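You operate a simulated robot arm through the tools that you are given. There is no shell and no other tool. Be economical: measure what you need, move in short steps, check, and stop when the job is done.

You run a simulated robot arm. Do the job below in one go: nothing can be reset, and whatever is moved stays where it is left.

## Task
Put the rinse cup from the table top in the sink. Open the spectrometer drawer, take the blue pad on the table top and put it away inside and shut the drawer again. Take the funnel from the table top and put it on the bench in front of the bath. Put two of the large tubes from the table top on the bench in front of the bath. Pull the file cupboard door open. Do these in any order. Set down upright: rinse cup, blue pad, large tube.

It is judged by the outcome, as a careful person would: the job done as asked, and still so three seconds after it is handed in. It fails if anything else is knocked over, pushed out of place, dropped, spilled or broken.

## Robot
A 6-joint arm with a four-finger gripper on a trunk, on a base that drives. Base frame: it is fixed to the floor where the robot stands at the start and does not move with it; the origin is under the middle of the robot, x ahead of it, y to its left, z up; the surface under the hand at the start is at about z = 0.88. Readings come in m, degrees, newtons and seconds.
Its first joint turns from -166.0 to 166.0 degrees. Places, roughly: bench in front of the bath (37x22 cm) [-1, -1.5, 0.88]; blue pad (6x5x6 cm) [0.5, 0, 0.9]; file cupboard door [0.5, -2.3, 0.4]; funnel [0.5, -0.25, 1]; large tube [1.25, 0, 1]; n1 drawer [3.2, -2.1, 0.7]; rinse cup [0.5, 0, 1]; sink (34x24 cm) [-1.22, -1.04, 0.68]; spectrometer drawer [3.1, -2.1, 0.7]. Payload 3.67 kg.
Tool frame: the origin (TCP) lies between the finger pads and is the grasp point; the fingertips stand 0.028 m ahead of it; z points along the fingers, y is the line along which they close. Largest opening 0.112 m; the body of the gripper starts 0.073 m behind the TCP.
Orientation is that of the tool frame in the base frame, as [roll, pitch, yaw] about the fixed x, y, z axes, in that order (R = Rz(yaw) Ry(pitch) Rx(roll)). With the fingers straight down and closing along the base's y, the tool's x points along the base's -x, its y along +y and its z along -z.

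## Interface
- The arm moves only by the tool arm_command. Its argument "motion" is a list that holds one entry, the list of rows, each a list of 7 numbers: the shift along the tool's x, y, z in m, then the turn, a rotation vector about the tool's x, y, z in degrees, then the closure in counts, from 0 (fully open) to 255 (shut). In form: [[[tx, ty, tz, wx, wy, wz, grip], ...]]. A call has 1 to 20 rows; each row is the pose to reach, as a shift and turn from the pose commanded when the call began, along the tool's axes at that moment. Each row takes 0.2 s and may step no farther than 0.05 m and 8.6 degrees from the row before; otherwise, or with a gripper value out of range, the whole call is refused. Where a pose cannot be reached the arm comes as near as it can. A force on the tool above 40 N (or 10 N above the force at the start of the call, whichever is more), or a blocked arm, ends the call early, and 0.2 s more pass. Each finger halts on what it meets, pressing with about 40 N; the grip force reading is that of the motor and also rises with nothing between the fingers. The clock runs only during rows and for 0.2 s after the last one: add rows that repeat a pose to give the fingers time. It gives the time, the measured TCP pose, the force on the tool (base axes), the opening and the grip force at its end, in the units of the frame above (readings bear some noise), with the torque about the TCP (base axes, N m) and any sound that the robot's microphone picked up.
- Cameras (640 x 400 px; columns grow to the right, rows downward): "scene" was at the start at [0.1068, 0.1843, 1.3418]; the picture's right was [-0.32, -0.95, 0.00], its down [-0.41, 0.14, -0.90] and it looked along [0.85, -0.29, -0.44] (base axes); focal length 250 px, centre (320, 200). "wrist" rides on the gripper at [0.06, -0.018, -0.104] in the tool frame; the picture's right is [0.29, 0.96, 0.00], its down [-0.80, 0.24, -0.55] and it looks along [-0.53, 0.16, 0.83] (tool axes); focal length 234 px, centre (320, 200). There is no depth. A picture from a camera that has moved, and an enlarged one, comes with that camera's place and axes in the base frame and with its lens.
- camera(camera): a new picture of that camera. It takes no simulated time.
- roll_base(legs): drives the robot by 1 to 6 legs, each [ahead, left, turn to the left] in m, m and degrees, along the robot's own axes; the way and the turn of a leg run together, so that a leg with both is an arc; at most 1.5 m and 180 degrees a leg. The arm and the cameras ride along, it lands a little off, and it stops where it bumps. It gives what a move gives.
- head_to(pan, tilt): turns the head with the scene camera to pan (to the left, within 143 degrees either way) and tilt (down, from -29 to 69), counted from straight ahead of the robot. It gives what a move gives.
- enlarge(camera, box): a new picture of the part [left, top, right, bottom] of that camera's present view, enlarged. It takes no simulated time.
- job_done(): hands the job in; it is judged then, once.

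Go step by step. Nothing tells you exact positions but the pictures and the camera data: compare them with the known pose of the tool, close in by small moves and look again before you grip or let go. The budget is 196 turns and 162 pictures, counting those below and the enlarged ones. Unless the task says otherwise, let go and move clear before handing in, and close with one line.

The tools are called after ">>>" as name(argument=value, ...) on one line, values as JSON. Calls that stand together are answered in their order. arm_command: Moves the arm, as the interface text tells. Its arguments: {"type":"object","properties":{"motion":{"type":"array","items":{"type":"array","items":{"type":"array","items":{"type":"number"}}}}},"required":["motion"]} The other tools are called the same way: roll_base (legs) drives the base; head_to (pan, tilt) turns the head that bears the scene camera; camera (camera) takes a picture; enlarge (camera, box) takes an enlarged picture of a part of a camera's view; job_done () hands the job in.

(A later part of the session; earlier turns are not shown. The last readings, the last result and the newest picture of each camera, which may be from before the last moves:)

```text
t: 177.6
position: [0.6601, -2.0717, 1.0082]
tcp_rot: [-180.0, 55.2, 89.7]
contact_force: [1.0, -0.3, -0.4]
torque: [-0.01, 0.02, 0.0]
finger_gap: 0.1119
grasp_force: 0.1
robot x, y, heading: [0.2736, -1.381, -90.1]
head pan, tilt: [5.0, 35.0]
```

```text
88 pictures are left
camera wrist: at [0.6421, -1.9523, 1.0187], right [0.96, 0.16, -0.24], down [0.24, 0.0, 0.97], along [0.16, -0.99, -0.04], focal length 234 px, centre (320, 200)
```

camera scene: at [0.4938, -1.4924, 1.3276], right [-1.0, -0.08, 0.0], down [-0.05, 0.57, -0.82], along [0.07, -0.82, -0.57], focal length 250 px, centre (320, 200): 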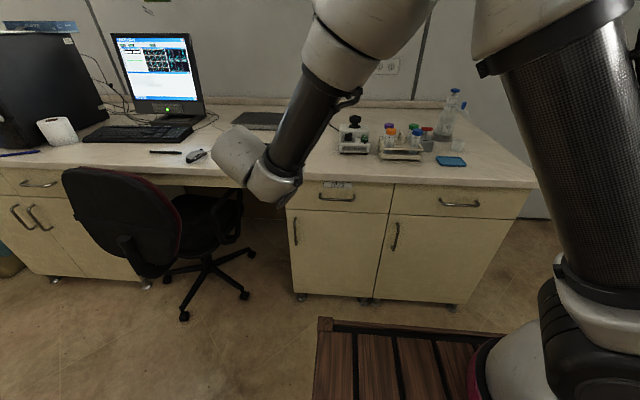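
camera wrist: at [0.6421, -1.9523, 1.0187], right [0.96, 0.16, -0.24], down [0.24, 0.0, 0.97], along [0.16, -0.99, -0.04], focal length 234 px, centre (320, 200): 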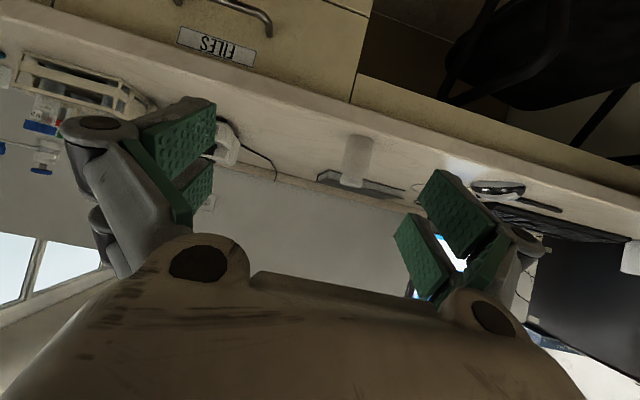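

>>> arm_command(motion=[[[0.04, 0, 0.025, 0, 0, 0, 0], [0.08, 0, 0.05, 0, 0, 0, 0], [0.12, 0, 0.075, 0, 0, 0, 0], [0.16, 0, 0.1, 0, 0, 0, 0], [0.2, 0, 0.13, 0, 0, 0, 0], [0.235, 0, 0.16, 0, 0, 0, 0], [0.27, 0, 0.19, 0, 0, 0, 0], [0.285, 0, 0.22, 0, 0, 0, 0], [0.3, 0, 0.2, 0, 0, 0, 0], [0.3, 0, 0.2, 0, 0, 0, 0]]])

>>> camera(camera="scene")

>>> camera(camera="wrist")

```text
t: 179.8
position: [0.685, -2.0755, 0.6555]
tcp_rot: [-178.2, 55.0, 91.0]
contact_force: [-0.4, 0.5, 0.0]
torque: [0.0, 0.0, 0.01]
finger_gap: 0.112
grasp_force: 0.1
out of reach, approached as far as the arm can: row 6, 7, 8, 9, 10
robot x, y, heading: [0.2734, -1.383, -90.4]
head pan, tilt: [5.0, 35.0]
```

```text
87 pictures are left
camera scene: at [0.4938, -1.4925, 1.3276], right [-1.0, -0.08, 0.0], down [-0.05, 0.57, -0.82], along [0.07, -0.82, -0.57], focal length 250 px, centre (320, 200)
```

scene: 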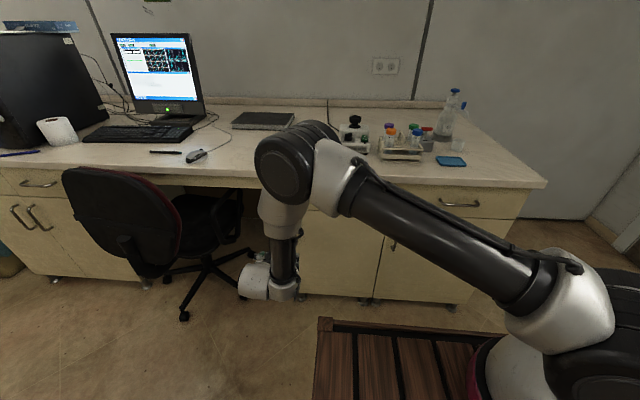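

```text
86 pictures are left
camera wrist: at [0.6677, -1.9553, 0.6669], right [0.95, 0.16, -0.25], down [0.26, 0.0, 0.97], along [0.15, -0.99, -0.04], focal length 234 px, centre (320, 200)
```

wrist: 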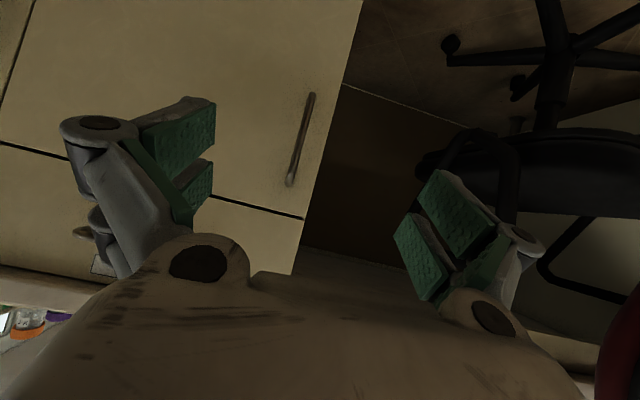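

The handle bar is at about (0.670, -2.305), z 0.51–0.64. The arm reports a reach limit here, so I test whether moving forward at a bit higher level is reachable.

>>> arm_command(motion=[[[-0.02, 0, 0.02, 0, 0, 0, 0], [-0.035, 0, 0.05, 0, 0, 0, 0], [-0.057, 0, 0.082, 0, 0, 0, 0], [-0.057, 0, 0.082, 0, 0, 0, 0]]])

>>> camera(camera="wrist")

```text
t: 180.8
position: [0.6843, -2.1757, 0.6549]
tcp_rot: [180.0, 55.3, 89.7]
contact_force: [-0.3, -0.4, 0.5]
torque: [0.0, 0.0, 0.03]
finger_gap: 0.1122
grasp_force: 0.2
robot x, y, heading: [0.2706, -1.3804, -90.0]
head pan, tilt: [5.0, 35.0]
```

```text
85 pictures are left
camera wrist: at [0.6667, -2.0557, 0.6659], right [0.96, 0.16, -0.24], down [0.24, 0.0, 0.97], along [0.16, -0.99, -0.04], focal length 234 px, centre (320, 200)
```

wrist: 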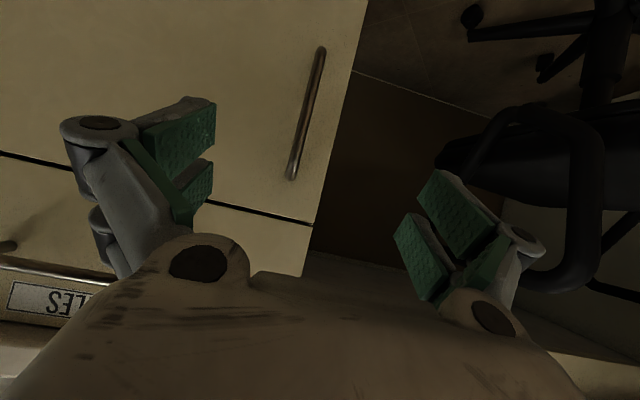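

Farther out is reachable. I align on the bar and advance to just in front of it with the fingers narrowed.

>>> arm_command(motion=[[[0, -0.013, 0.03, 0, 0, 0, 60], [-0.003, -0.013, 0.06, 0, 0, 0, 118], [-0.006, -0.013, 0.085, 0, 0, 0, 118], [-0.006, -0.013, 0.085, 0, 0, 0, 118]]])

>>> camera(camera="wrist")

>>> camera(camera="scene")

```text
t: 181.8
position: [0.6678, -2.2488, 0.61]
tcp_rot: [180.0, 55.3, 89.8]
contact_force: [0.1, 0.2, 0.2]
torque: [-0.01, 0.02, 0.01]
finger_gap: 0.0601
grasp_force: 0.0
robot x, y, heading: [0.271, -1.3819, -90.5]
head pan, tilt: [5.0, 35.0]
```

```text
84 pictures are left
camera wrist: at [0.6501, -2.1285, 0.621], right [0.96, 0.16, -0.24], down [0.24, 0.0, 0.97], along [0.16, -0.99, -0.04], focal length 234 px, centre (320, 200)
```

wrist: 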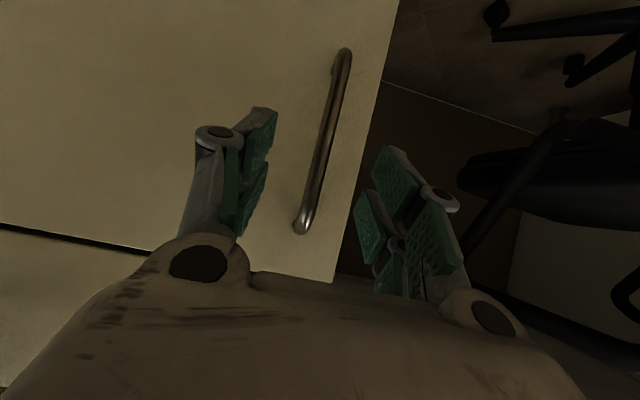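

```text
83 pictures are left
camera scene: at [0.4938, -1.4925, 1.3276], right [-1.0, -0.08, 0.0], down [-0.05, 0.57, -0.82], along [0.07, -0.82, -0.57], focal length 250 px, centre (320, 200)
```

scene: 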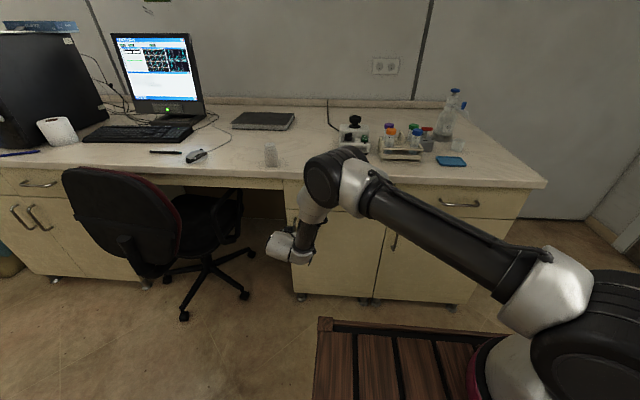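

The bar lies centred between the fingers. I advance slowly 3.5 cm.

>>> arm_command(motion=[[[-0.004, 0.0015, 0.01, 0, 0, 0, 118], [-0.008, 0.0015, 0.019, 0, 0, 0, 118], [-0.011, 0.0015, 0.027, 0, 0, 0, 118], [-0.014, 0.0015, 0.034, 0, 0, 0, 118], [-0.014, 0.0015, 0.034, 0, 0, 0, 118]]])

>>> camera(camera="wrist")

```text
t: 183.0
position: [0.6702, -2.2844, 0.6029]
tcp_rot: [-180.0, 55.3, 89.8]
contact_force: [0.4, -0.7, 0.2]
torque: [0.01, 0.01, 0.0]
finger_gap: 0.0598
grasp_force: 0.1
robot x, y, heading: [0.2746, -1.3828, -90.2]
head pan, tilt: [5.0, 35.0]
```

```text
82 pictures are left
camera wrist: at [0.652, -2.1644, 0.6133], right [0.96, 0.16, -0.24], down [0.24, 0.0, 0.97], along [0.16, -0.99, -0.04], focal length 234 px, centre (320, 200)
```

wrist: 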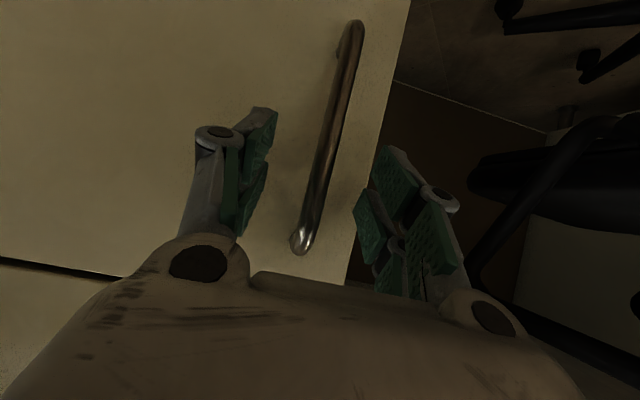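

The bar is at y ≈ -2.291; TCP nearly there. I advance 6 mm more and close.

>>> arm_command(motion=[[[-0.003, 0, 0.006, 0, 0, 0, 118], [-0.003, 0, 0.006, 0, 0, 0, 160], [-0.003, 0, 0.006, 0, 0, 0, 200], [-0.003, 0, 0.006, 0, 0, 0, 235], [-0.003, 0, 0.006, 0, 0, 0, 250], [-0.003, 0, 0.006, 0, 0, 0, 250], [-0.003, 0, 0.006, 0, 0, 0, 250]]])

>>> camera(camera="wrist")

```text
t: 184.6
position: [0.6696, -2.2914, 0.6019]
tcp_rot: [180.0, 55.3, 89.7]
contact_force: [-3.7, 9.4, 0.4]
torque: [0.18, 0.07, -0.01]
finger_gap: 0.0105
grasp_force: 44.6
robot x, y, heading: [0.2732, -1.3832, -90.1]
head pan, tilt: [5.0, 35.0]
```

```text
81 pictures are left
camera wrist: at [0.6516, -2.1713, 0.6122], right [0.96, 0.16, -0.24], down [0.24, 0.0, 0.97], along [0.16, -0.99, -0.04], focal length 234 px, centre (320, 200)
```

wrist: 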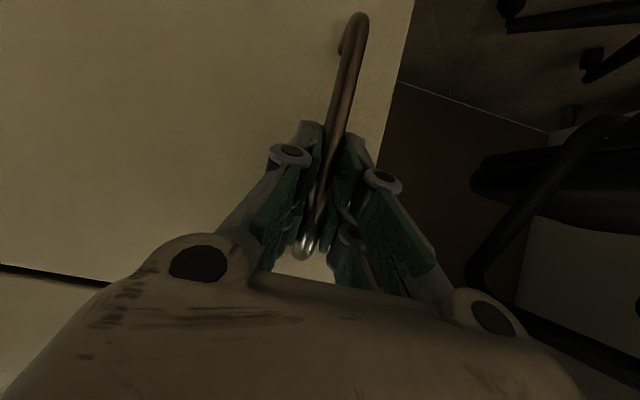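

The handle is firmly gripped. I pull along the door's arc (hinge near (0.285, -2.32)), turning the tool with it, 12° first.

>>> arm_command(motion=[[[0.0077, -0.0012, -0.011, -1.64, 0, -1.14, 250], [0.0153, -0.003, -0.022, -3.28, 0, -2.28, 250], [0.0228, -0.0052, -0.0328, -4.93, 0, -3.43, 250], [0.0304, -0.0079, -0.0438, -6.57, 0, -4.57, 250], [0.0379, -0.011, -0.0545, -8.21, 0, -5.71, 250], [0.0453, -0.0146, -0.0651, -9.85, 0, -6.85, 250], [0.0453, -0.0146, -0.0651, -9.85, 0, -6.85, 250]]])

>>> camera(camera="scene")

>>> camera(camera="wrist")

```text
t: 186.2
position: [0.655, -2.2132, 0.6012]
tcp_rot: [-179.5, 55.3, 101.8]
contact_force: [-35.2, -10.0, 9.3]
torque: [-0.78, 0.41, 0.06]
finger_gap: 0.0106
grasp_force: 45.4
robot x, y, heading: [0.2695, -1.3849, -90.2]
head pan, tilt: [5.0, 35.0]
```

```text
80 pictures are left
camera scene: at [0.4926, -1.4925, 1.3278], right [-1.0, -0.08, 0.0], down [-0.05, 0.57, -0.82], along [0.07, -0.82, -0.57], focal length 250 px, centre (320, 200)
```

scene: 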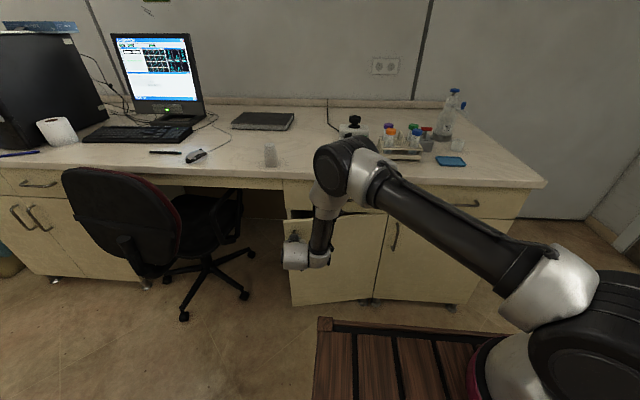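

```text
79 pictures are left
camera wrist: at [0.6124, -2.0991, 0.6123], right [0.9, 0.35, -0.24], down [0.24, 0.05, 0.97], along [0.35, -0.93, -0.04], focal length 234 px, centre (320, 200)
```

wrist: 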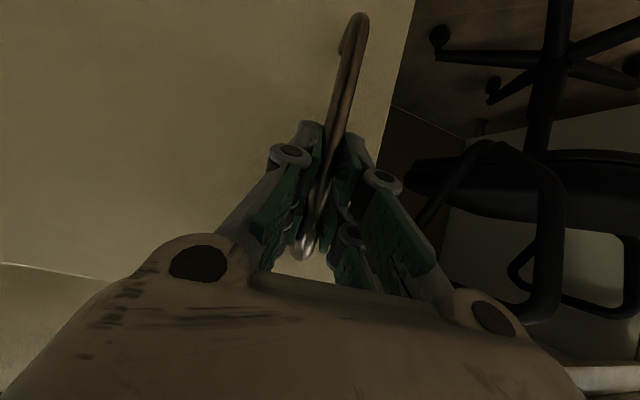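

The door is opening, but a side force of 35 N shows the hinge is a bit deeper than assumed. I correct the arc and continue to about 24°.

>>> arm_command(motion=[[[0.0005, -0.0045, -0.0008, 0, 0, 0, 250], [0.008, -0.0068, -0.0116, -1.65, 0, -1.14, 250], [0.0155, -0.0092, -0.0225, -3.29, 0, -2.28, 250], [0.023, -0.0124, -0.0333, -4.93, 0, -3.41, 250], [0.0306, -0.0157, -0.0441, -6.58, 0, -4.55, 250], [0.0378, -0.02, -0.0547, -8.22, 0, -5.69, 250], [0.0451, -0.0242, -0.0653, -9.86, 0, -6.83, 250], [0.0451, -0.0242, -0.0653, -9.86, 0, -6.83, 250]]])

>>> camera(camera="scene")

```text
t: 186.8
position: [0.6543, -2.2098, 0.6029]
tcp_rot: [-178.9, 55.0, 104.1]
contact_force: [-4.5, -1.5, 2.6]
torque: [1.23, -1.42, -0.03]
finger_gap: 0.0109
grasp_force: 45.6
out of reach, approached as far as the arm can: row 2, 3
robot x, y, heading: [0.2713, -1.3791, -90.5]
head pan, tilt: [5.0, 35.0]
stopped in row 3: the force on the tool passed its limit at 56 N (the readings are from after the stop); the commanded pose is now the measured one
```

```text
78 pictures are left
camera scene: at [0.4933, -1.4926, 1.3277], right [-1.0, -0.08, 0.0], down [-0.05, 0.57, -0.82], along [0.07, -0.82, -0.57], focal length 250 px, centre (320, 200)
```

scene: 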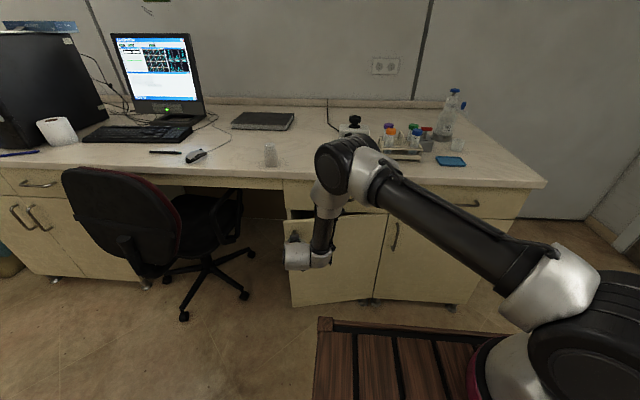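

The arm is at its inner limit, so I let the base orbit about the hinge: a small 6° arc first.

>>> roll_base(legs=[[0.0015, -0.101, 6]])

>>> camera(camera="wrist")

>>> camera(camera="scene")

```text
t: 188.0
position: [0.6384, -2.1685, 0.6008]
tcp_rot: [-178.6, 55.0, 110.5]
contact_force: [-10.0, -4.9, 5.8]
torque: [0.29, -1.75, -0.14]
finger_gap: 0.011
grasp_force: 44.9
robot x, y, heading: [0.1735, -1.3886, -84.3]
head pan, tilt: [5.0, 35.0]
```

```text
77 pictures are left
camera wrist: at [0.5816, -2.0625, 0.613], right [0.85, 0.47, -0.25], down [0.24, 0.08, 0.97], along [0.48, -0.88, -0.05], focal length 234 px, centre (320, 200)
```

wrist: 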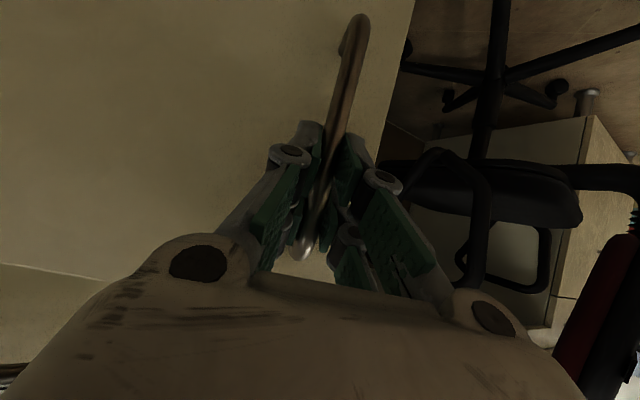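

```text
76 pictures are left
camera scene: at [0.402, -1.4745, 1.3277], right [-0.98, -0.19, 0.0], down [-0.11, 0.56, -0.82], along [0.15, -0.8, -0.57], focal length 250 px, centre (320, 200)
```

scene: 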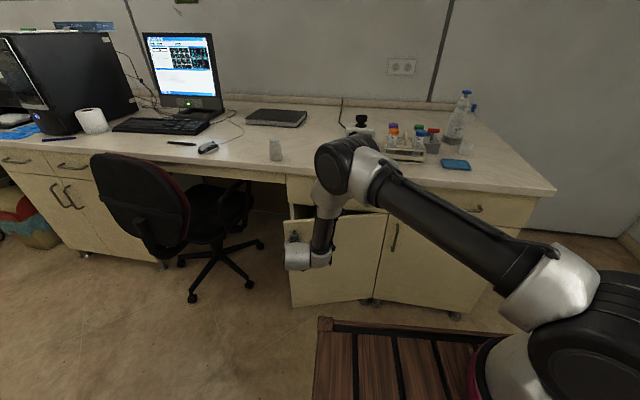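

That works well with low force. Continue with a 15° arc.

>>> roll_base(legs=[[0.004, -0.251, 15]])

>>> camera(camera="scene")

```text
t: 190.4
position: [0.5861, -2.0828, 0.603]
tcp_rot: [-178.8, 55.0, 125.0]
contact_force: [-0.8, -1.8, -2.0]
torque: [0.83, -1.34, -0.11]
finger_gap: 0.0105
grasp_force: 44.6
robot x, y, heading: [-0.0715, -1.4527, -68.8]
head pan, tilt: [5.0, 35.0]
stopped in leg 1: the force on the tool passed its limit at 41 N (the readings are from after the stop); the commanded pose is now the measured one
```

```text
75 pictures are left
camera scene: at [0.1771, -1.4724, 1.3276], right [-0.9, -0.44, 0.0], down [-0.25, 0.52, -0.82], along [0.36, -0.74, -0.57], focal length 250 px, centre (320, 200)
```

scene: 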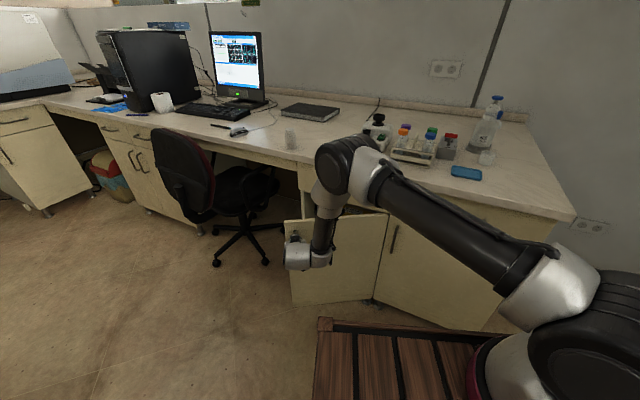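

The door is about 34° open. I continue the orbit with a refined hinge estimate (0.290, -2.322).

>>> roll_base(legs=[[0.003, -0.123, 7.5], [0.003, -0.123, 7.5]])

>>> camera(camera="scene")

```text
t: 192.5
position: [0.5136, -2.013, 0.6008]
tcp_rot: [-178.7, 55.0, 140.5]
contact_force: [11.7, 17.1, -3.5]
torque: [1.91, -1.1, -0.1]
finger_gap: 0.011
grasp_force: 44.4
robot x, y, heading: [-0.2843, -1.5776, -53.7]
head pan, tilt: [5.0, 35.0]
```

```text
74 pictures are left
camera scene: at [-0.0428, -1.5321, 1.3276], right [-0.75, -0.66, 0.0], down [-0.38, 0.43, -0.82], along [0.54, -0.62, -0.57], focal length 250 px, centre (320, 200)
```

scene: 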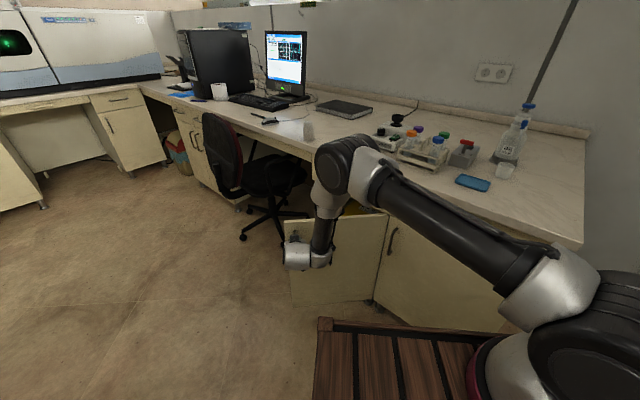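

About 49° now. One more 12° of orbit makes it clearly open.

>>> roll_base(legs=[[0.0023, -0.0985, 6], [0.0023, -0.0985, 6]])

>>> camera(camera="scene")

>>> camera(camera="wrist")

```text
t: 194.4
position: [0.4456, -1.9705, 0.6021]
tcp_rot: [-178.7, 55.0, 152.9]
contact_force: [15.0, 32.1, -9.7]
torque: [2.39, -0.82, -0.09]
finger_gap: 0.011
grasp_force: 45.2
robot x, y, heading: [-0.4294, -1.7145, -41.6]
head pan, tilt: [5.0, 35.0]
```

```text
73 pictures are left
camera scene: at [-0.2006, -1.6187, 1.3275], right [-0.6, -0.8, 0.0], down [-0.46, 0.34, -0.82], along [0.66, -0.49, -0.57], focal length 250 px, centre (320, 200)
```

scene: 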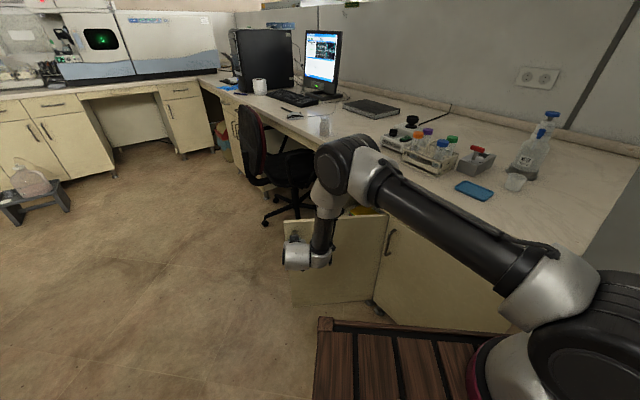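

```text
72 pictures are left
camera wrist: at [0.3299, -1.9301, 0.613], right [0.31, 0.92, -0.25], down [0.12, 0.22, 0.97], along [0.94, -0.33, -0.05], focal length 234 px, centre (320, 200)
```

wrist: 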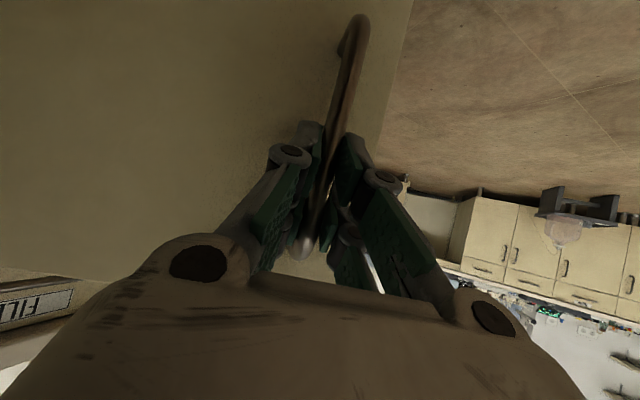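

The door is about 62° open. I release the handle and slide up and back off it.

>>> arm_command(motion=[[[0, 0, 0, 0, 0, 0, 220], [0, 0, 0, 0, 0, 0, 170], [0, 0, 0, 0, 0, 0, 110], [0, 0, 0, 0, 0, 0, 80], [0, 0, 0, 0, 0, 0, 80]]])

>>> camera(camera="wrist")

```text
t: 195.6
position: [0.4448, -1.9711, 0.6025]
tcp_rot: [-178.8, 55.0, 152.9]
contact_force: [0.8, 0.8, -0.8]
torque: [0.03, 0.01, 0.01]
finger_gap: 0.0768
grasp_force: 0.0
robot x, y, heading: [-0.4275, -1.7126, -41.8]
head pan, tilt: [5.0, 35.0]
```

```text
71 pictures are left
camera wrist: at [0.3296, -1.9303, 0.6133], right [0.31, 0.92, -0.25], down [0.12, 0.22, 0.97], along [0.94, -0.33, -0.04], focal length 234 px, centre (320, 200)
```

wrist: 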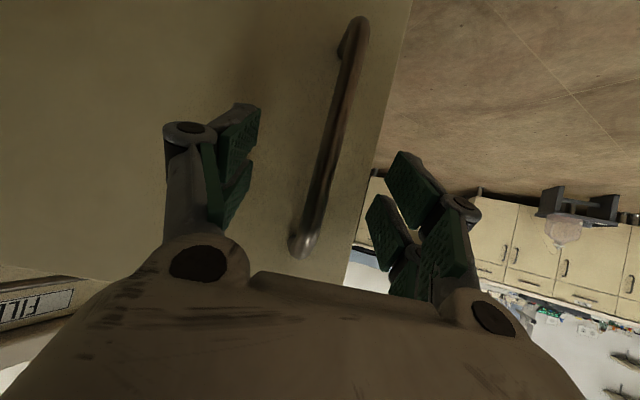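

>>> arm_command(motion=[[[-0.033, 0, -0.023, 0, 0, 0, 80], [-0.066, 0, -0.046, 0, 0, 0, 80], [-0.1, 0, -0.07, 0, 0, 0, 80], [-0.14, 0, -0.098, 0, 0, 0, 80], [-0.18, 0, -0.126, 0, 0, 0, 80], [-0.22, 0, -0.154, 0, 0, 0, 80], [-0.26, 0, -0.182, 0, 0, 0, 80], [-0.3, 0, -0.21, 0, 0, 0, 80], [-0.34, 0, -0.238, 0, 0, 0, 40], [-0.38, 0, -0.266, 0, 0, 0, 0], [-0.42, 0, -0.294, 0, 0, 0, 0], [-0.45, 0, -0.315, 0, 0, 0, 0]]])

>>> camera(camera="scene")

```text
t: 198.2
position: [0.4475, -1.9664, 1.1509]
tcp_rot: [-178.8, 54.9, 152.9]
contact_force: [0.7, -0.5, -0.4]
torque: [0.03, -0.03, 0.01]
finger_gap: 0.112
grasp_force: 0.0
robot x, y, heading: [-0.429, -1.7134, -41.4]
head pan, tilt: [5.0, 35.0]
```

```text
70 pictures are left
camera scene: at [-0.201, -1.6193, 1.3276], right [-0.6, -0.8, 0.0], down [-0.46, 0.34, -0.82], along [0.66, -0.49, -0.57], focal length 250 px, centre (320, 200)
```

scene: 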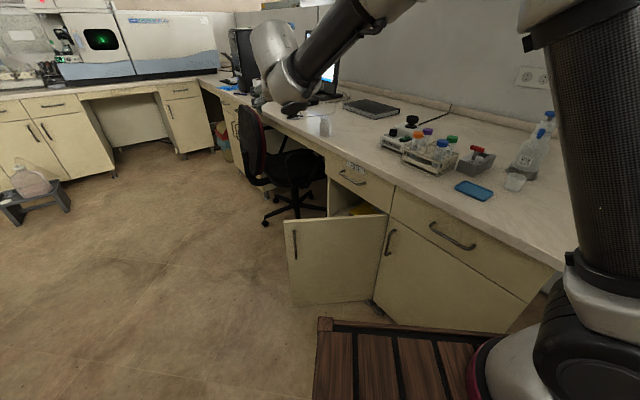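

The file cupboard door stands open. I bring the tool back to pointing straight down.

>>> arm_command(motion=[[[0, 0, 0, -1.2, 0, 0, 0]]])

>>> arm_command(motion=[[[0, 0, 0, 0, 8, 0, 0], [0, 0, 0, 0, 16, 0, 0], [0, 0, 0, 0, 24, 0, 0], [0, 0, 0, 0, 32, 0, 0], [0, 0, 0, 0, 40, 0, 0], [0, 0, 0, 0, 48, 0, 0], [0, 0, 0, 0, 55, 0, 0], [0, 0, 0, 0, 55, 0, 0]]])

```text
t: 198.6
position: [0.4469, -1.9652, 1.1519]
tcp_rot: [179.9, 55.0, 152.8]
contact_force: [-0.7, -0.1, 0.8]
torque: [0.01, -0.01, -0.01]
finger_gap: 0.1121
grasp_force: 0.1
robot x, y, heading: [-0.4322, -1.7149, -41.5]
head pan, tilt: [5.0, 35.0]
```

```text
t: 200.4
position: [0.4451, -1.9643, 1.1503]
tcp_rot: [-180.0, 0.2, 152.9]
contact_force: [-1.1, -0.9, -0.2]
torque: [-0.02, -0.04, 0.03]
finger_gap: 0.1118
grasp_force: 0.0
robot x, y, heading: [-0.4312, -1.7108, -41.4]
head pan, tilt: [5.0, 35.0]
```

Now to the spectrometer area: I turn to face +x and drive over, keeping clear of the table and chair, then look.

>>> roll_base(legs=[[0, 0, 41.4], [0, 0.35, 0], [1.3, 0, 0], [0.9, 0, 0]])

>>> head_to(pan=-20, tilt=25)

>>> camera(camera="scene")

```text
t: 214.9
position: [2.5751, -0.9935, 1.15]
tcp_rot: [-180.0, 0.3, -165.6]
contact_force: [-0.7, -0.6, 0.3]
torque: [0.02, -0.01, 0.0]
finger_gap: 0.1118
grasp_force: 0.0
robot x, y, heading: [1.7534, -1.3795, -0.1]
head pan, tilt: [5.0, 35.0]
```

```text
t: 215.8
position: [2.5767, -0.9947, 1.1504]
tcp_rot: [179.9, 0.3, -165.7]
contact_force: [0.2, 0.4, -0.7]
torque: [0.0, 0.03, -0.03]
finger_gap: 0.1121
grasp_force: 0.0
robot x, y, heading: [1.7532, -1.3852, -0.1]
head pan, tilt: [-20.0, 25.0]
```

```text
69 pictures are left
camera scene: at [1.8611, -1.2013, 1.3434], right [-0.34, -0.94, 0.0], down [-0.4, 0.14, -0.91], along [0.85, -0.31, -0.42], focal length 250 px, centre (320, 200)
```

scene: 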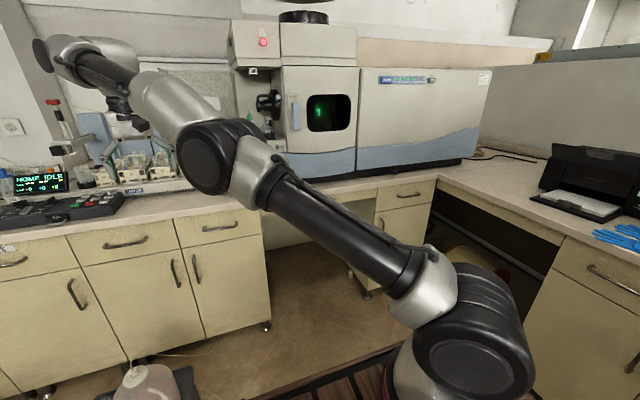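

>>> enlarge(camera="scene", box=[170, 150, 450, 320])

```text
2.29 times, centred on (310, 235) of scene
camera zoom: at [1.8611, -1.2013, 1.3434], right [-0.34, -0.94, 0.0], down [-0.4, 0.14, -0.91], along [0.85, -0.31, -0.42], focal length 571 px, centre (343, 120)
```

zoom: 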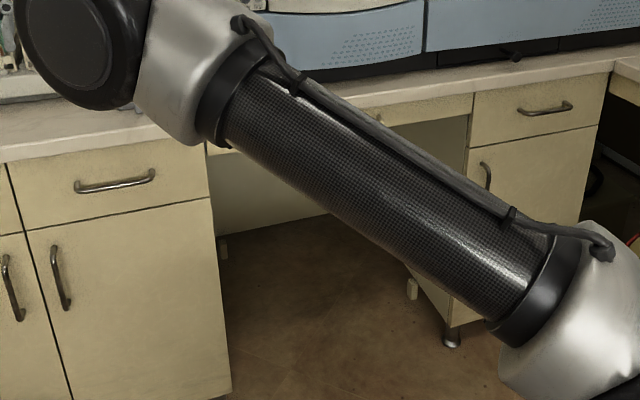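

The arm hides the drawers. I centre the hand first, then move the base nearer and look again.

>>> arm_command(motion=[[[0.029, -0.037, 0, 0, 0, 1.6, 0], [0.058, -0.075, 0, 0, 0, 3.2, 0], [0.087, -0.112, 0, 0, 0, 4.8, 0], [0.116, -0.149, 0, 0, 0, 6.4, 0], [0.145, -0.187, 0, 0, 0, 8, 0], [0.174, -0.224, 0, 0, 0, 9.6, 0], [0.203, -0.261, 0, 0, 0, 11.2, 0], [0.232, -0.299, 0, 0, 0, 12.8, 0], [0.261, -0.336, 0, 0, 0, 14.3, 0]]])

>>> head_to(pan=-35, tilt=28)

>>> camera(camera="scene")

```text
t: 217.8
position: [2.4089, -1.3819, 1.1479]
tcp_rot: [179.9, 0.3, 180.0]
contact_force: [0.4, 1.7, -0.8]
torque: [-0.04, 0.02, 0.01]
finger_gap: 0.1119
grasp_force: 0.1
robot x, y, heading: [1.7554, -1.382, -0.2]
head pan, tilt: [-20.0, 25.0]
```

```text
t: 218.6
position: [2.4095, -1.3828, 1.1491]
tcp_rot: [179.9, 0.2, -180.0]
contact_force: [-0.2, -0.3, 0.2]
torque: [0.0, 0.0, -0.04]
finger_gap: 0.1121
grasp_force: 0.1
robot x, y, heading: [1.7571, -1.3829, -0.2]
head pan, tilt: [-35.0, 28.0]
```

```text
67 pictures are left
camera scene: at [1.8492, -1.2222, 1.3386], right [-0.57, -0.82, 0.0], down [-0.38, 0.27, -0.88], along [0.72, -0.51, -0.47], focal length 250 px, centre (320, 200)
```

scene: 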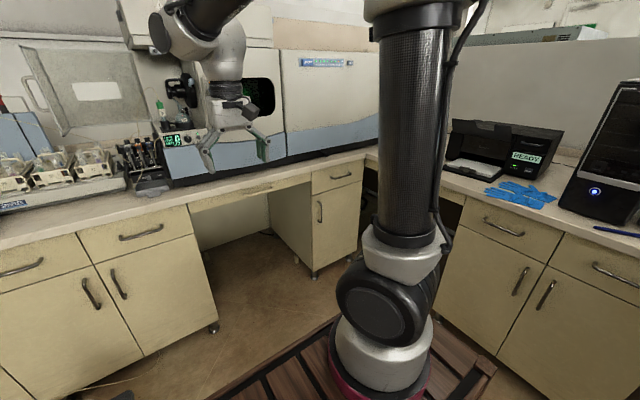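

>>> enlarge(camera="scene", box=[60, 140, 380, 290])

>>> enlarge(camera="scene", box=[270, 140, 390, 220])

```text
2.00 times, centred on (220, 215) of scene
camera zoom: at [1.8492, -1.2222, 1.3386], right [-0.57, -0.82, 0.0], down [-0.38, 0.27, -0.88], along [0.72, -0.51, -0.47], focal length 500 px, centre (520, 170)
```

zoom: 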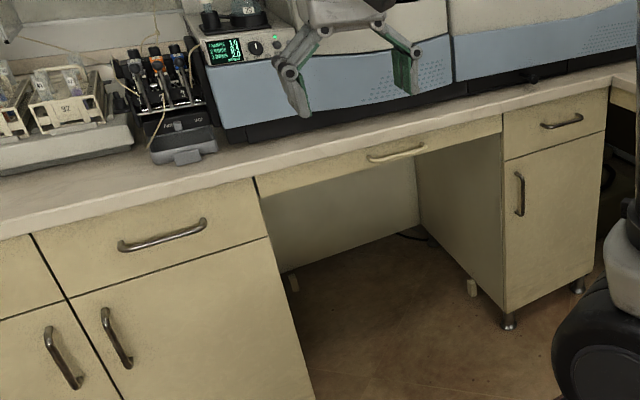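

```text
5.00 times, centred on (330, 180) of scene
camera zoom: at [1.8492, -1.2222, 1.3386], right [-0.57, -0.82, 0.0], down [-0.38, 0.27, -0.88], along [0.72, -0.51, -0.47], focal length 1250 px, centre (270, 300)
```

zoom: 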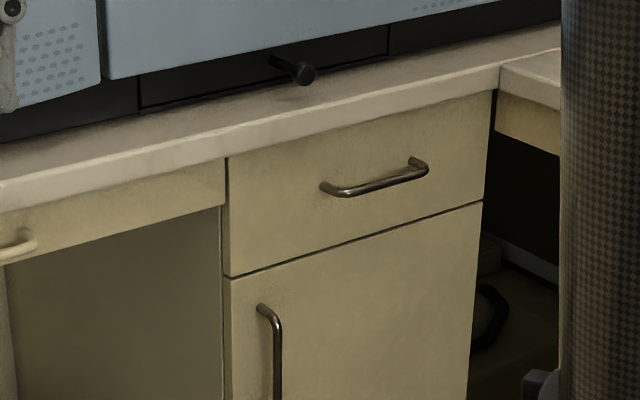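

There is a cabinet drawer at y ≈ -2.1 below the counter, and the instrument itself has a black tray with a knob. I get closer to look for labels.

>>> roll_base(legs=[[0, -0.33, 0], [0.15, 0, 0]])

>>> head_to(pan=-20, tilt=25)

>>> camera(camera="scene")

>>> enlarge(camera="scene", box=[300, 90, 500, 240])

```text
t: 221.8
position: [2.5594, -1.7182, 1.1488]
tcp_rot: [179.9, 0.2, 179.8]
contact_force: [-0.6, -0.6, -1.1]
torque: [0.0, 0.01, -0.04]
finger_gap: 0.112
grasp_force: 0.1
robot x, y, heading: [1.9044, -1.7216, -0.4]
head pan, tilt: [-35.0, 28.0]
```

```text
t: 222.6
position: [2.5594, -1.7183, 1.149]
tcp_rot: [179.9, 0.3, 179.8]
contact_force: [0.7, 0.0, -0.6]
torque: [-0.01, 0.01, 0.01]
finger_gap: 0.1118
grasp_force: 0.1
robot x, y, heading: [1.9054, -1.7182, -0.1]
head pan, tilt: [-20.0, 25.0]
```

```text
64 pictures are left
camera scene: at [2.0115, -1.5366, 1.3434], right [-0.35, -0.94, 0.0], down [-0.4, 0.15, -0.91], along [0.85, -0.31, -0.42], focal length 250 px, centre (320, 200)
```

scene: 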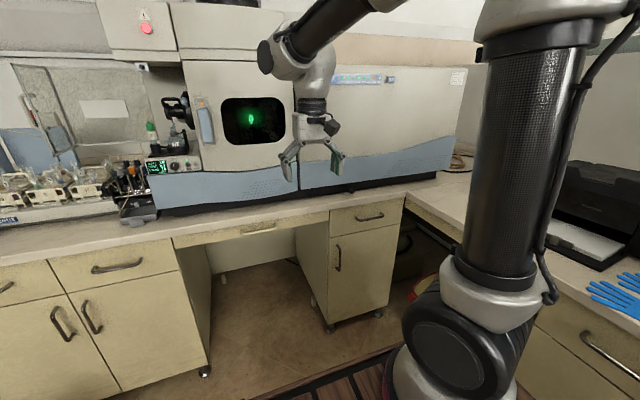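

```text
2.67 times, centred on (400, 165) of scene
camera zoom: at [2.0115, -1.5366, 1.3434], right [-0.35, -0.94, 0.0], down [-0.4, 0.15, -0.91], along [0.85, -0.31, -0.42], focal length 667 px, centre (107, 293)
```

zoom: 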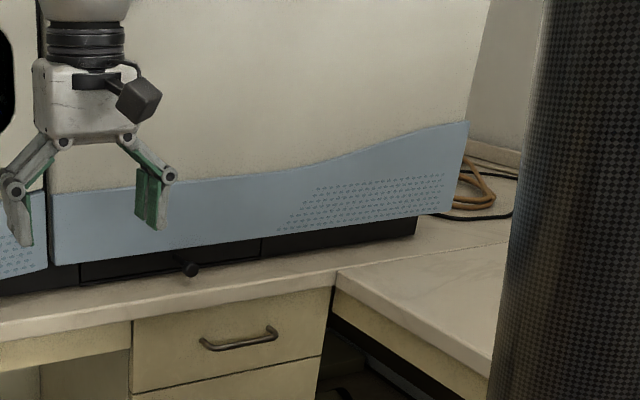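

The instrument's tray is only about 4 cm high, too low for the 6 cm pad, so the cabinet drawer under the spectrometer is the one; its handle is near (2.858, -2.085, 0.79). I shift the base and turn the gripper to grasp a horizontal bar.

>>> roll_base(legs=[[0.0, -0.12, 0]])

>>> arm_command(motion=[[[0, 0, 0, 0, 0, 8.2, 0], [0, 0, 0, 0, 0, 16.4, 0], [0, 0, 0, 0, 0, 24.6, 0], [0, 0, 0, 0, 0, 32.8, 0], [0, 0, 0, 0, 0, 41, 0], [0, 0, 0, 0, 0, 49.2, 0], [0, 0, 0, 0, 0, 57.4, 0], [0, 0, 0, 0, 0, 65.6, 0], [0, 0, 0, 0, 0, 73.8, 0], [0, 0, 0, 0, 0, 82, 0], [0, 0, 0, 0, 0, 90, 0], [0, 0, 0, 0, 0, 90, 0]]])

>>> arm_command(motion=[[[0, 0, 0, -8.2, 0, 0, 0], [0, 0, 0, -16.4, 0, 0, 0], [0, 0, 0, -24.6, 0, 0, 0], [0, 0, 0, -32.8, 0, 0, 0], [0, 0, 0, -41, 0, 0, 0], [0, 0, 0, -49.2, 0, 0, 0], [0, 0, 0, -57.4, 0, 0, 0], [0, 0, 0, -65, 0, 0, 0], [0, 0, 0, -65, 0, 0, 0]]])

>>> camera(camera="wrist")

>>> camera(camera="scene")

```text
t: 223.8
position: [2.5596, -1.8414, 1.1487]
tcp_rot: [179.9, 0.2, 179.7]
contact_force: [1.0, -1.2, -0.1]
torque: [-0.01, 0.0, -0.03]
finger_gap: 0.112
grasp_force: 0.1
robot x, y, heading: [1.9014, -1.8404, -0.0]
head pan, tilt: [-20.0, 25.0]
```

```text
t: 226.4
position: [2.5587, -1.8412, 1.1487]
tcp_rot: [179.7, -0.1, 89.6]
contact_force: [-0.6, -0.2, 0.8]
torque: [-0.03, 0.01, 0.0]
finger_gap: 0.1118
grasp_force: 0.0
robot x, y, heading: [1.9067, -1.8382, -0.5]
head pan, tilt: [-20.0, 25.0]
```

```text
t: 228.4
position: [2.5622, -1.8743, 1.2624]
tcp_rot: [117.4, 0.1, 90.9]
contact_force: [0.2, -0.8, 0.4]
torque: [0.02, -0.04, -0.01]
finger_gap: 0.1118
grasp_force: 0.1
out of reach, approached as far as the arm can: row 6, 7, 8, 9
robot x, y, heading: [1.9045, -1.8361, 0.1]
head pan, tilt: [-20.0, 25.0]
```

```text
62 pictures are left
camera wrist: at [2.461, -1.8158, 1.2948], right [0.44, 0.3, 0.85], down [-0.37, -0.8, 0.47], along [0.82, -0.52, -0.24], focal length 234 px, centre (320, 200)
```

wrist: 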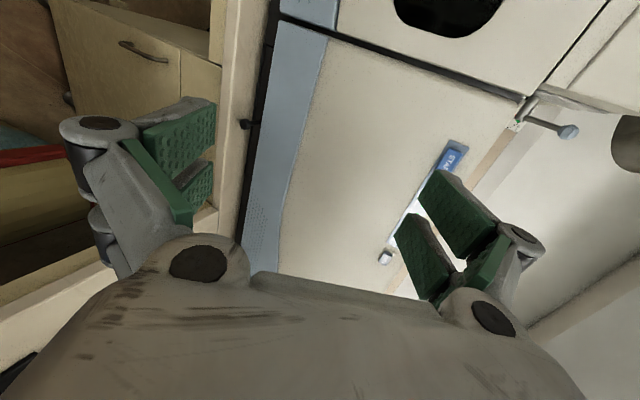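

```text
61 pictures are left
camera scene: at [2.0117, -1.6567, 1.3434], right [-0.35, -0.94, 0.0], down [-0.4, 0.15, -0.91], along [0.85, -0.32, -0.42], focal length 250 px, centre (320, 200)
```

scene: 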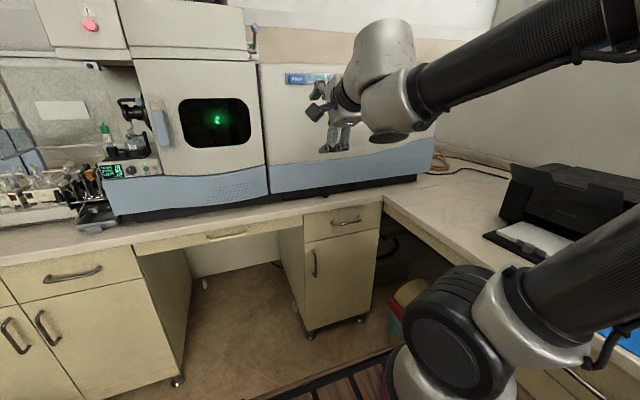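

The tilt got close to the target; extending outwards should help. I move toward a pre-grasp point in front of and above the handle.

>>> arm_command(motion=[[[-0.03, -0.002, 0.028, 0, 0, 0, 0], [-0.06, -0.003, 0.056, 0, 0, 0, 0], [-0.09, -0.005, 0.084, 0, 0, 0, 0], [-0.12, -0.007, 0.112, 0, 0, 0, 0], [-0.15, -0.008, 0.14, 0, 0, 0, 60], [-0.18, -0.01, 0.168, 0, 0, 0, 100], [-0.211, -0.0115, 0.195, 0, 0, 0, 100], [-0.211, -0.055, 0.217, 0, 0, 0, 100], [-0.211, -0.095, 0.238, 0, 0, 0, 100], [-0.211, -0.135, 0.259, 0, 0, 0, 100], [-0.211, -0.175, 0.279, 0, 0, 0, 100], [-0.211, -0.2, 0.2927, 0, 0, 0, 100], [-0.211, -0.2, 0.2927, 0, 0, 0, 100]]])

>>> camera(camera="wrist")

>>> camera(camera="scene")

```text
t: 231.2
position: [2.7317, -2.0823, 0.9481]
tcp_rot: [117.5, 0.2, 90.8]
contact_force: [0.3, -1.0, -0.2]
torque: [0.02, 0.01, 0.05]
finger_gap: 0.068
grasp_force: 0.1
out of reach, approached as far as the arm can: row 1, 2, 3
robot x, y, heading: [1.9062, -1.8389, -0.5]
head pan, tilt: [-20.0, 25.0]
```

```text
60 pictures are left
camera wrist: at [2.6295, -2.0237, 0.981], right [0.44, 0.3, 0.85], down [-0.37, -0.8, 0.47], along [0.82, -0.52, -0.24], focal length 234 px, centre (320, 200)
```

wrist: 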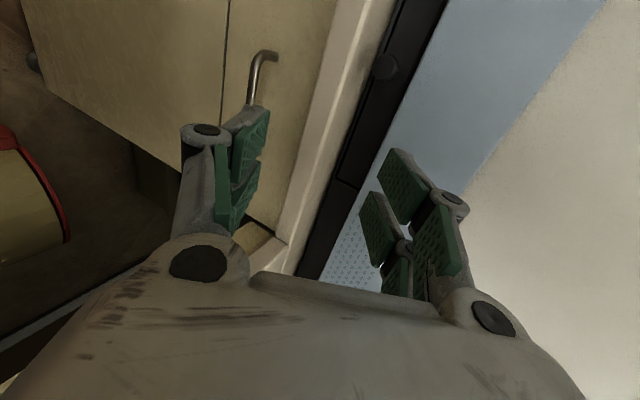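

```text
59 pictures are left
camera scene: at [2.0117, -1.6567, 1.3434], right [-0.35, -0.94, 0.0], down [-0.4, 0.15, -0.91], along [0.85, -0.32, -0.42], focal length 250 px, centre (320, 200)
```

scene: 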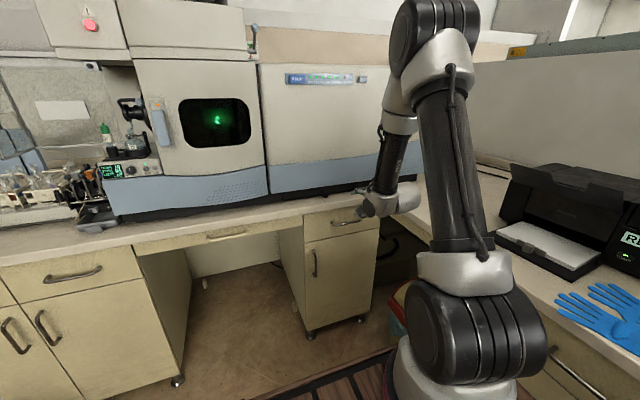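

>>> arm_command(motion=[[[0, -0.035, 0.02, 0, 0, 0, 100], [0, -0.07, 0.04, 0, 0, 0, 100], [0, -0.105, 0.055, 0, 0, 0, 100], [0, -0.115, 0.06, 0, 0, 0, 100], [0, -0.115, 0.06, 0, 0, 0, 100]]])

>>> camera(camera="wrist")

>>> enlarge(camera="scene", box=[290, 160, 440, 260])

```text
t: 232.4
position: [2.7321, -2.0828, 0.8178]
tcp_rot: [117.5, 0.1, 90.9]
contact_force: [0.3, -0.4, -0.1]
torque: [0.01, -0.03, 0.03]
finger_gap: 0.0681
grasp_force: 0.1
robot x, y, heading: [1.9045, -1.8367, -0.4]
head pan, tilt: [-20.0, 25.0]
```

```text
58 pictures are left
camera wrist: at [2.6303, -2.0246, 0.8502], right [0.44, 0.3, 0.85], down [-0.37, -0.8, 0.47], along [0.82, -0.52, -0.24], focal length 234 px, centre (320, 200)
```

wrist: 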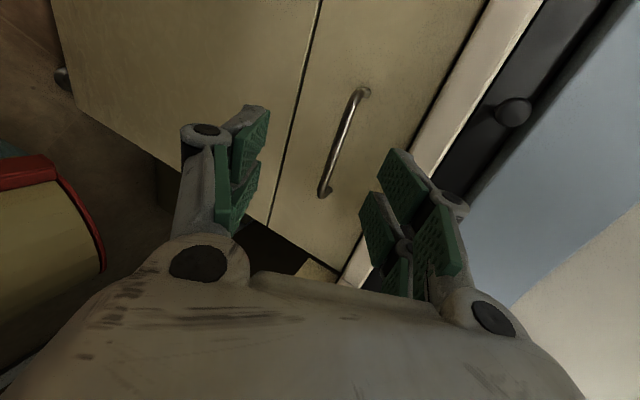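

```text
4.00 times, centred on (365, 210) of scene
camera zoom: at [2.0117, -1.6567, 1.3434], right [-0.35, -0.94, 0.0], down [-0.4, 0.15, -0.91], along [0.85, -0.32, -0.42], focal length 1000 px, centre (140, 160)
```

zoom: 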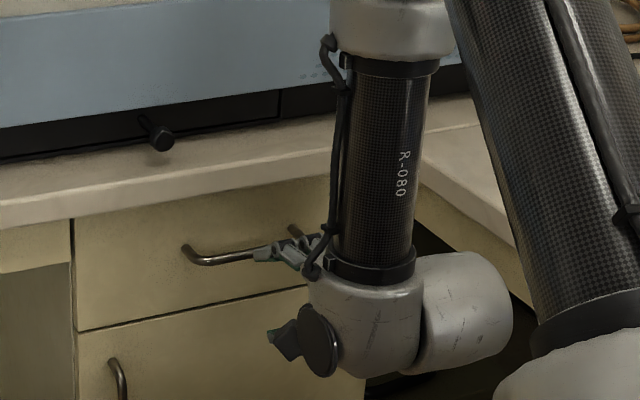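

The bar's centre is near (2.865, -2.10, 0.78). I line up along the approach axis and look again.

>>> arm_command(motion=[[[-0.017, 0.027, 0.018, 0, 0, 0, 100], [-0.017, 0.027, 0.0354, 0, 0, 0, 100], [-0.017, 0.027, 0.0354, 0, 0, 0, 100]]])

>>> camera(camera="wrist")

```text
t: 233.2
position: [2.7775, -2.0993, 0.8267]
tcp_rot: [117.5, 0.1, 91.0]
contact_force: [-0.5, -0.8, -0.6]
torque: [0.0, 0.04, 0.0]
finger_gap: 0.068
grasp_force: 0.0
robot x, y, heading: [1.907, -1.8385, -0.3]
head pan, tilt: [-20.0, 25.0]
```

```text
56 pictures are left
camera wrist: at [2.6751, -2.0401, 0.858], right [0.44, 0.3, 0.85], down [-0.37, -0.8, 0.47], along [0.82, -0.52, -0.24], focal length 234 px, centre (320, 200)
```

wrist: 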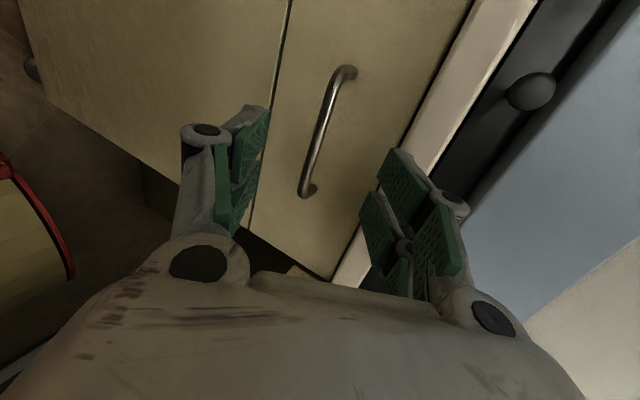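

Refined: bar at about (2.895, -2.115, 0.768), tucked under the counter edge. I flatten the tool by 15° and narrow the fingers so the gripper body clears the counter.

>>> arm_command(motion=[[[-0.007, -0.013, 0.015, -5, 0, 0, 120], [-0.0137, -0.0267, 0.03, -10, 0, 0, 150], [-0.0137, -0.0267, 0.0392, -15, 0, 0, 170], [-0.0137, -0.0267, 0.0392, -15, 0, 0, 170]]])

>>> camera(camera="wrist")

>>> enlarge(camera="scene", box=[290, 160, 440, 260])

```text
t: 234.2
position: [2.7992, -2.1123, 0.7847]
tcp_rot: [102.3, 0.1, 91.0]
contact_force: [0.1, 0.2, 0.0]
torque: [-0.05, 0.03, 0.0]
finger_gap: 0.0374
grasp_force: 0.1
robot x, y, heading: [1.9033, -1.8384, -0.4]
head pan, tilt: [-20.0, 25.0]
```

```text
55 pictures are left
camera wrist: at [2.6926, -2.0541, 0.7898], right [0.2, 0.29, 0.93], down [-0.48, -0.8, 0.35], along [0.86, -0.52, -0.02], focal length 234 px, centre (320, 200)
```

wrist: 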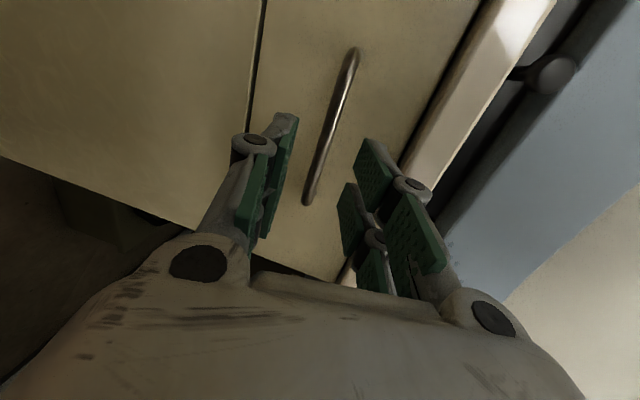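

```text
4.00 times, centred on (365, 210) of scene
camera zoom: at [2.0117, -1.6568, 1.3434], right [-0.35, -0.94, 0.0], down [-0.4, 0.15, -0.91], along [0.85, -0.32, -0.42], focal length 1000 px, centre (140, 160)
```

zoom: 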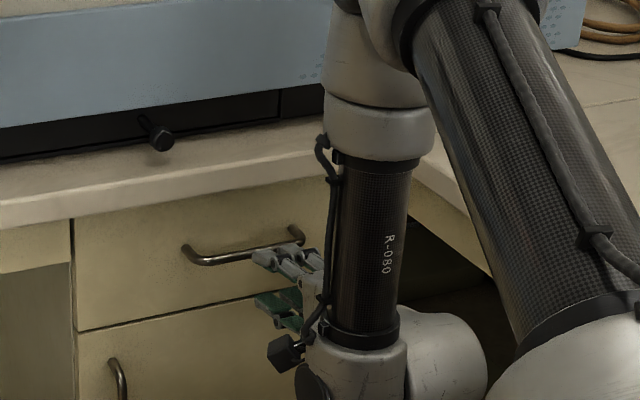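

The bar triangulates to (2.885, -2.11, 0.775). I advance along the tool axis and close.

>>> arm_command(motion=[[[0, 0.0084, 0.02, 0, 0, 0, 170], [0, 0.0084, 0.045, 0, 0, 0, 170], [0, 0.0084, 0.065, 0, 0, 0, 170], [0, 0.0084, 0.078, 0, 0, 0, 170], [0, 0.0084, 0.083, 0, 0, 0, 170], [0, 0.0084, 0.083, 0, 0, 0, 170]]])

>>> camera(camera="wrist")

```text
t: 235.6
position: [2.8825, -2.1116, 0.7743]
tcp_rot: [102.5, 0.1, 90.8]
contact_force: [0.1, 0.1, 0.4]
torque: [-0.03, -0.01, 0.01]
finger_gap: 0.0371
grasp_force: 0.1
robot x, y, heading: [1.9029, -1.8353, -0.4]
head pan, tilt: [-20.0, 25.0]
```

```text
53 pictures are left
camera wrist: at [2.7752, -2.0527, 0.7802], right [0.2, 0.29, 0.93], down [-0.48, -0.8, 0.35], along [0.86, -0.52, -0.02], focal length 234 px, centre (320, 200)
```

wrist: 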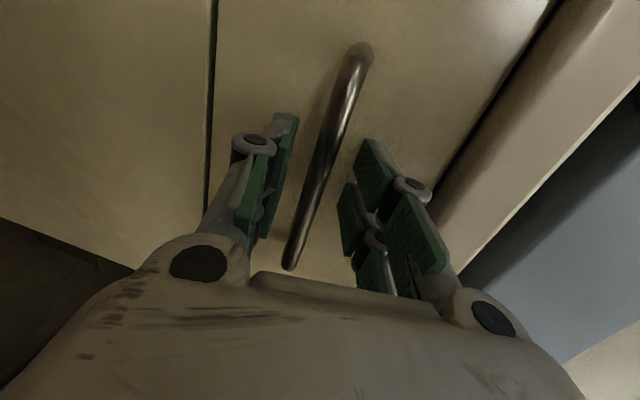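

The bar is between the fingers. Closing.

>>> arm_command(motion=[[[0, 0, 0.002, 0, 0, 0, 200], [0, 0, 0.002, 0, 0, 0, 230], [0, 0, 0.002, 0, 0, 0, 250], [0, 0, 0.002, 0, 0, 0, 250], [0, 0, 0.002, 0, 0, 0, 250]]])

```text
t: 236.8
position: [2.883, -2.1109, 0.7712]
tcp_rot: [102.7, 0.0, 90.9]
contact_force: [-0.7, 1.0, -25.2]
torque: [0.56, 0.07, -0.48]
finger_gap: 0.0103
grasp_force: 45.5
robot x, y, heading: [1.905, -1.8385, -0.3]
head pan, tilt: [-20.0, 25.0]
```

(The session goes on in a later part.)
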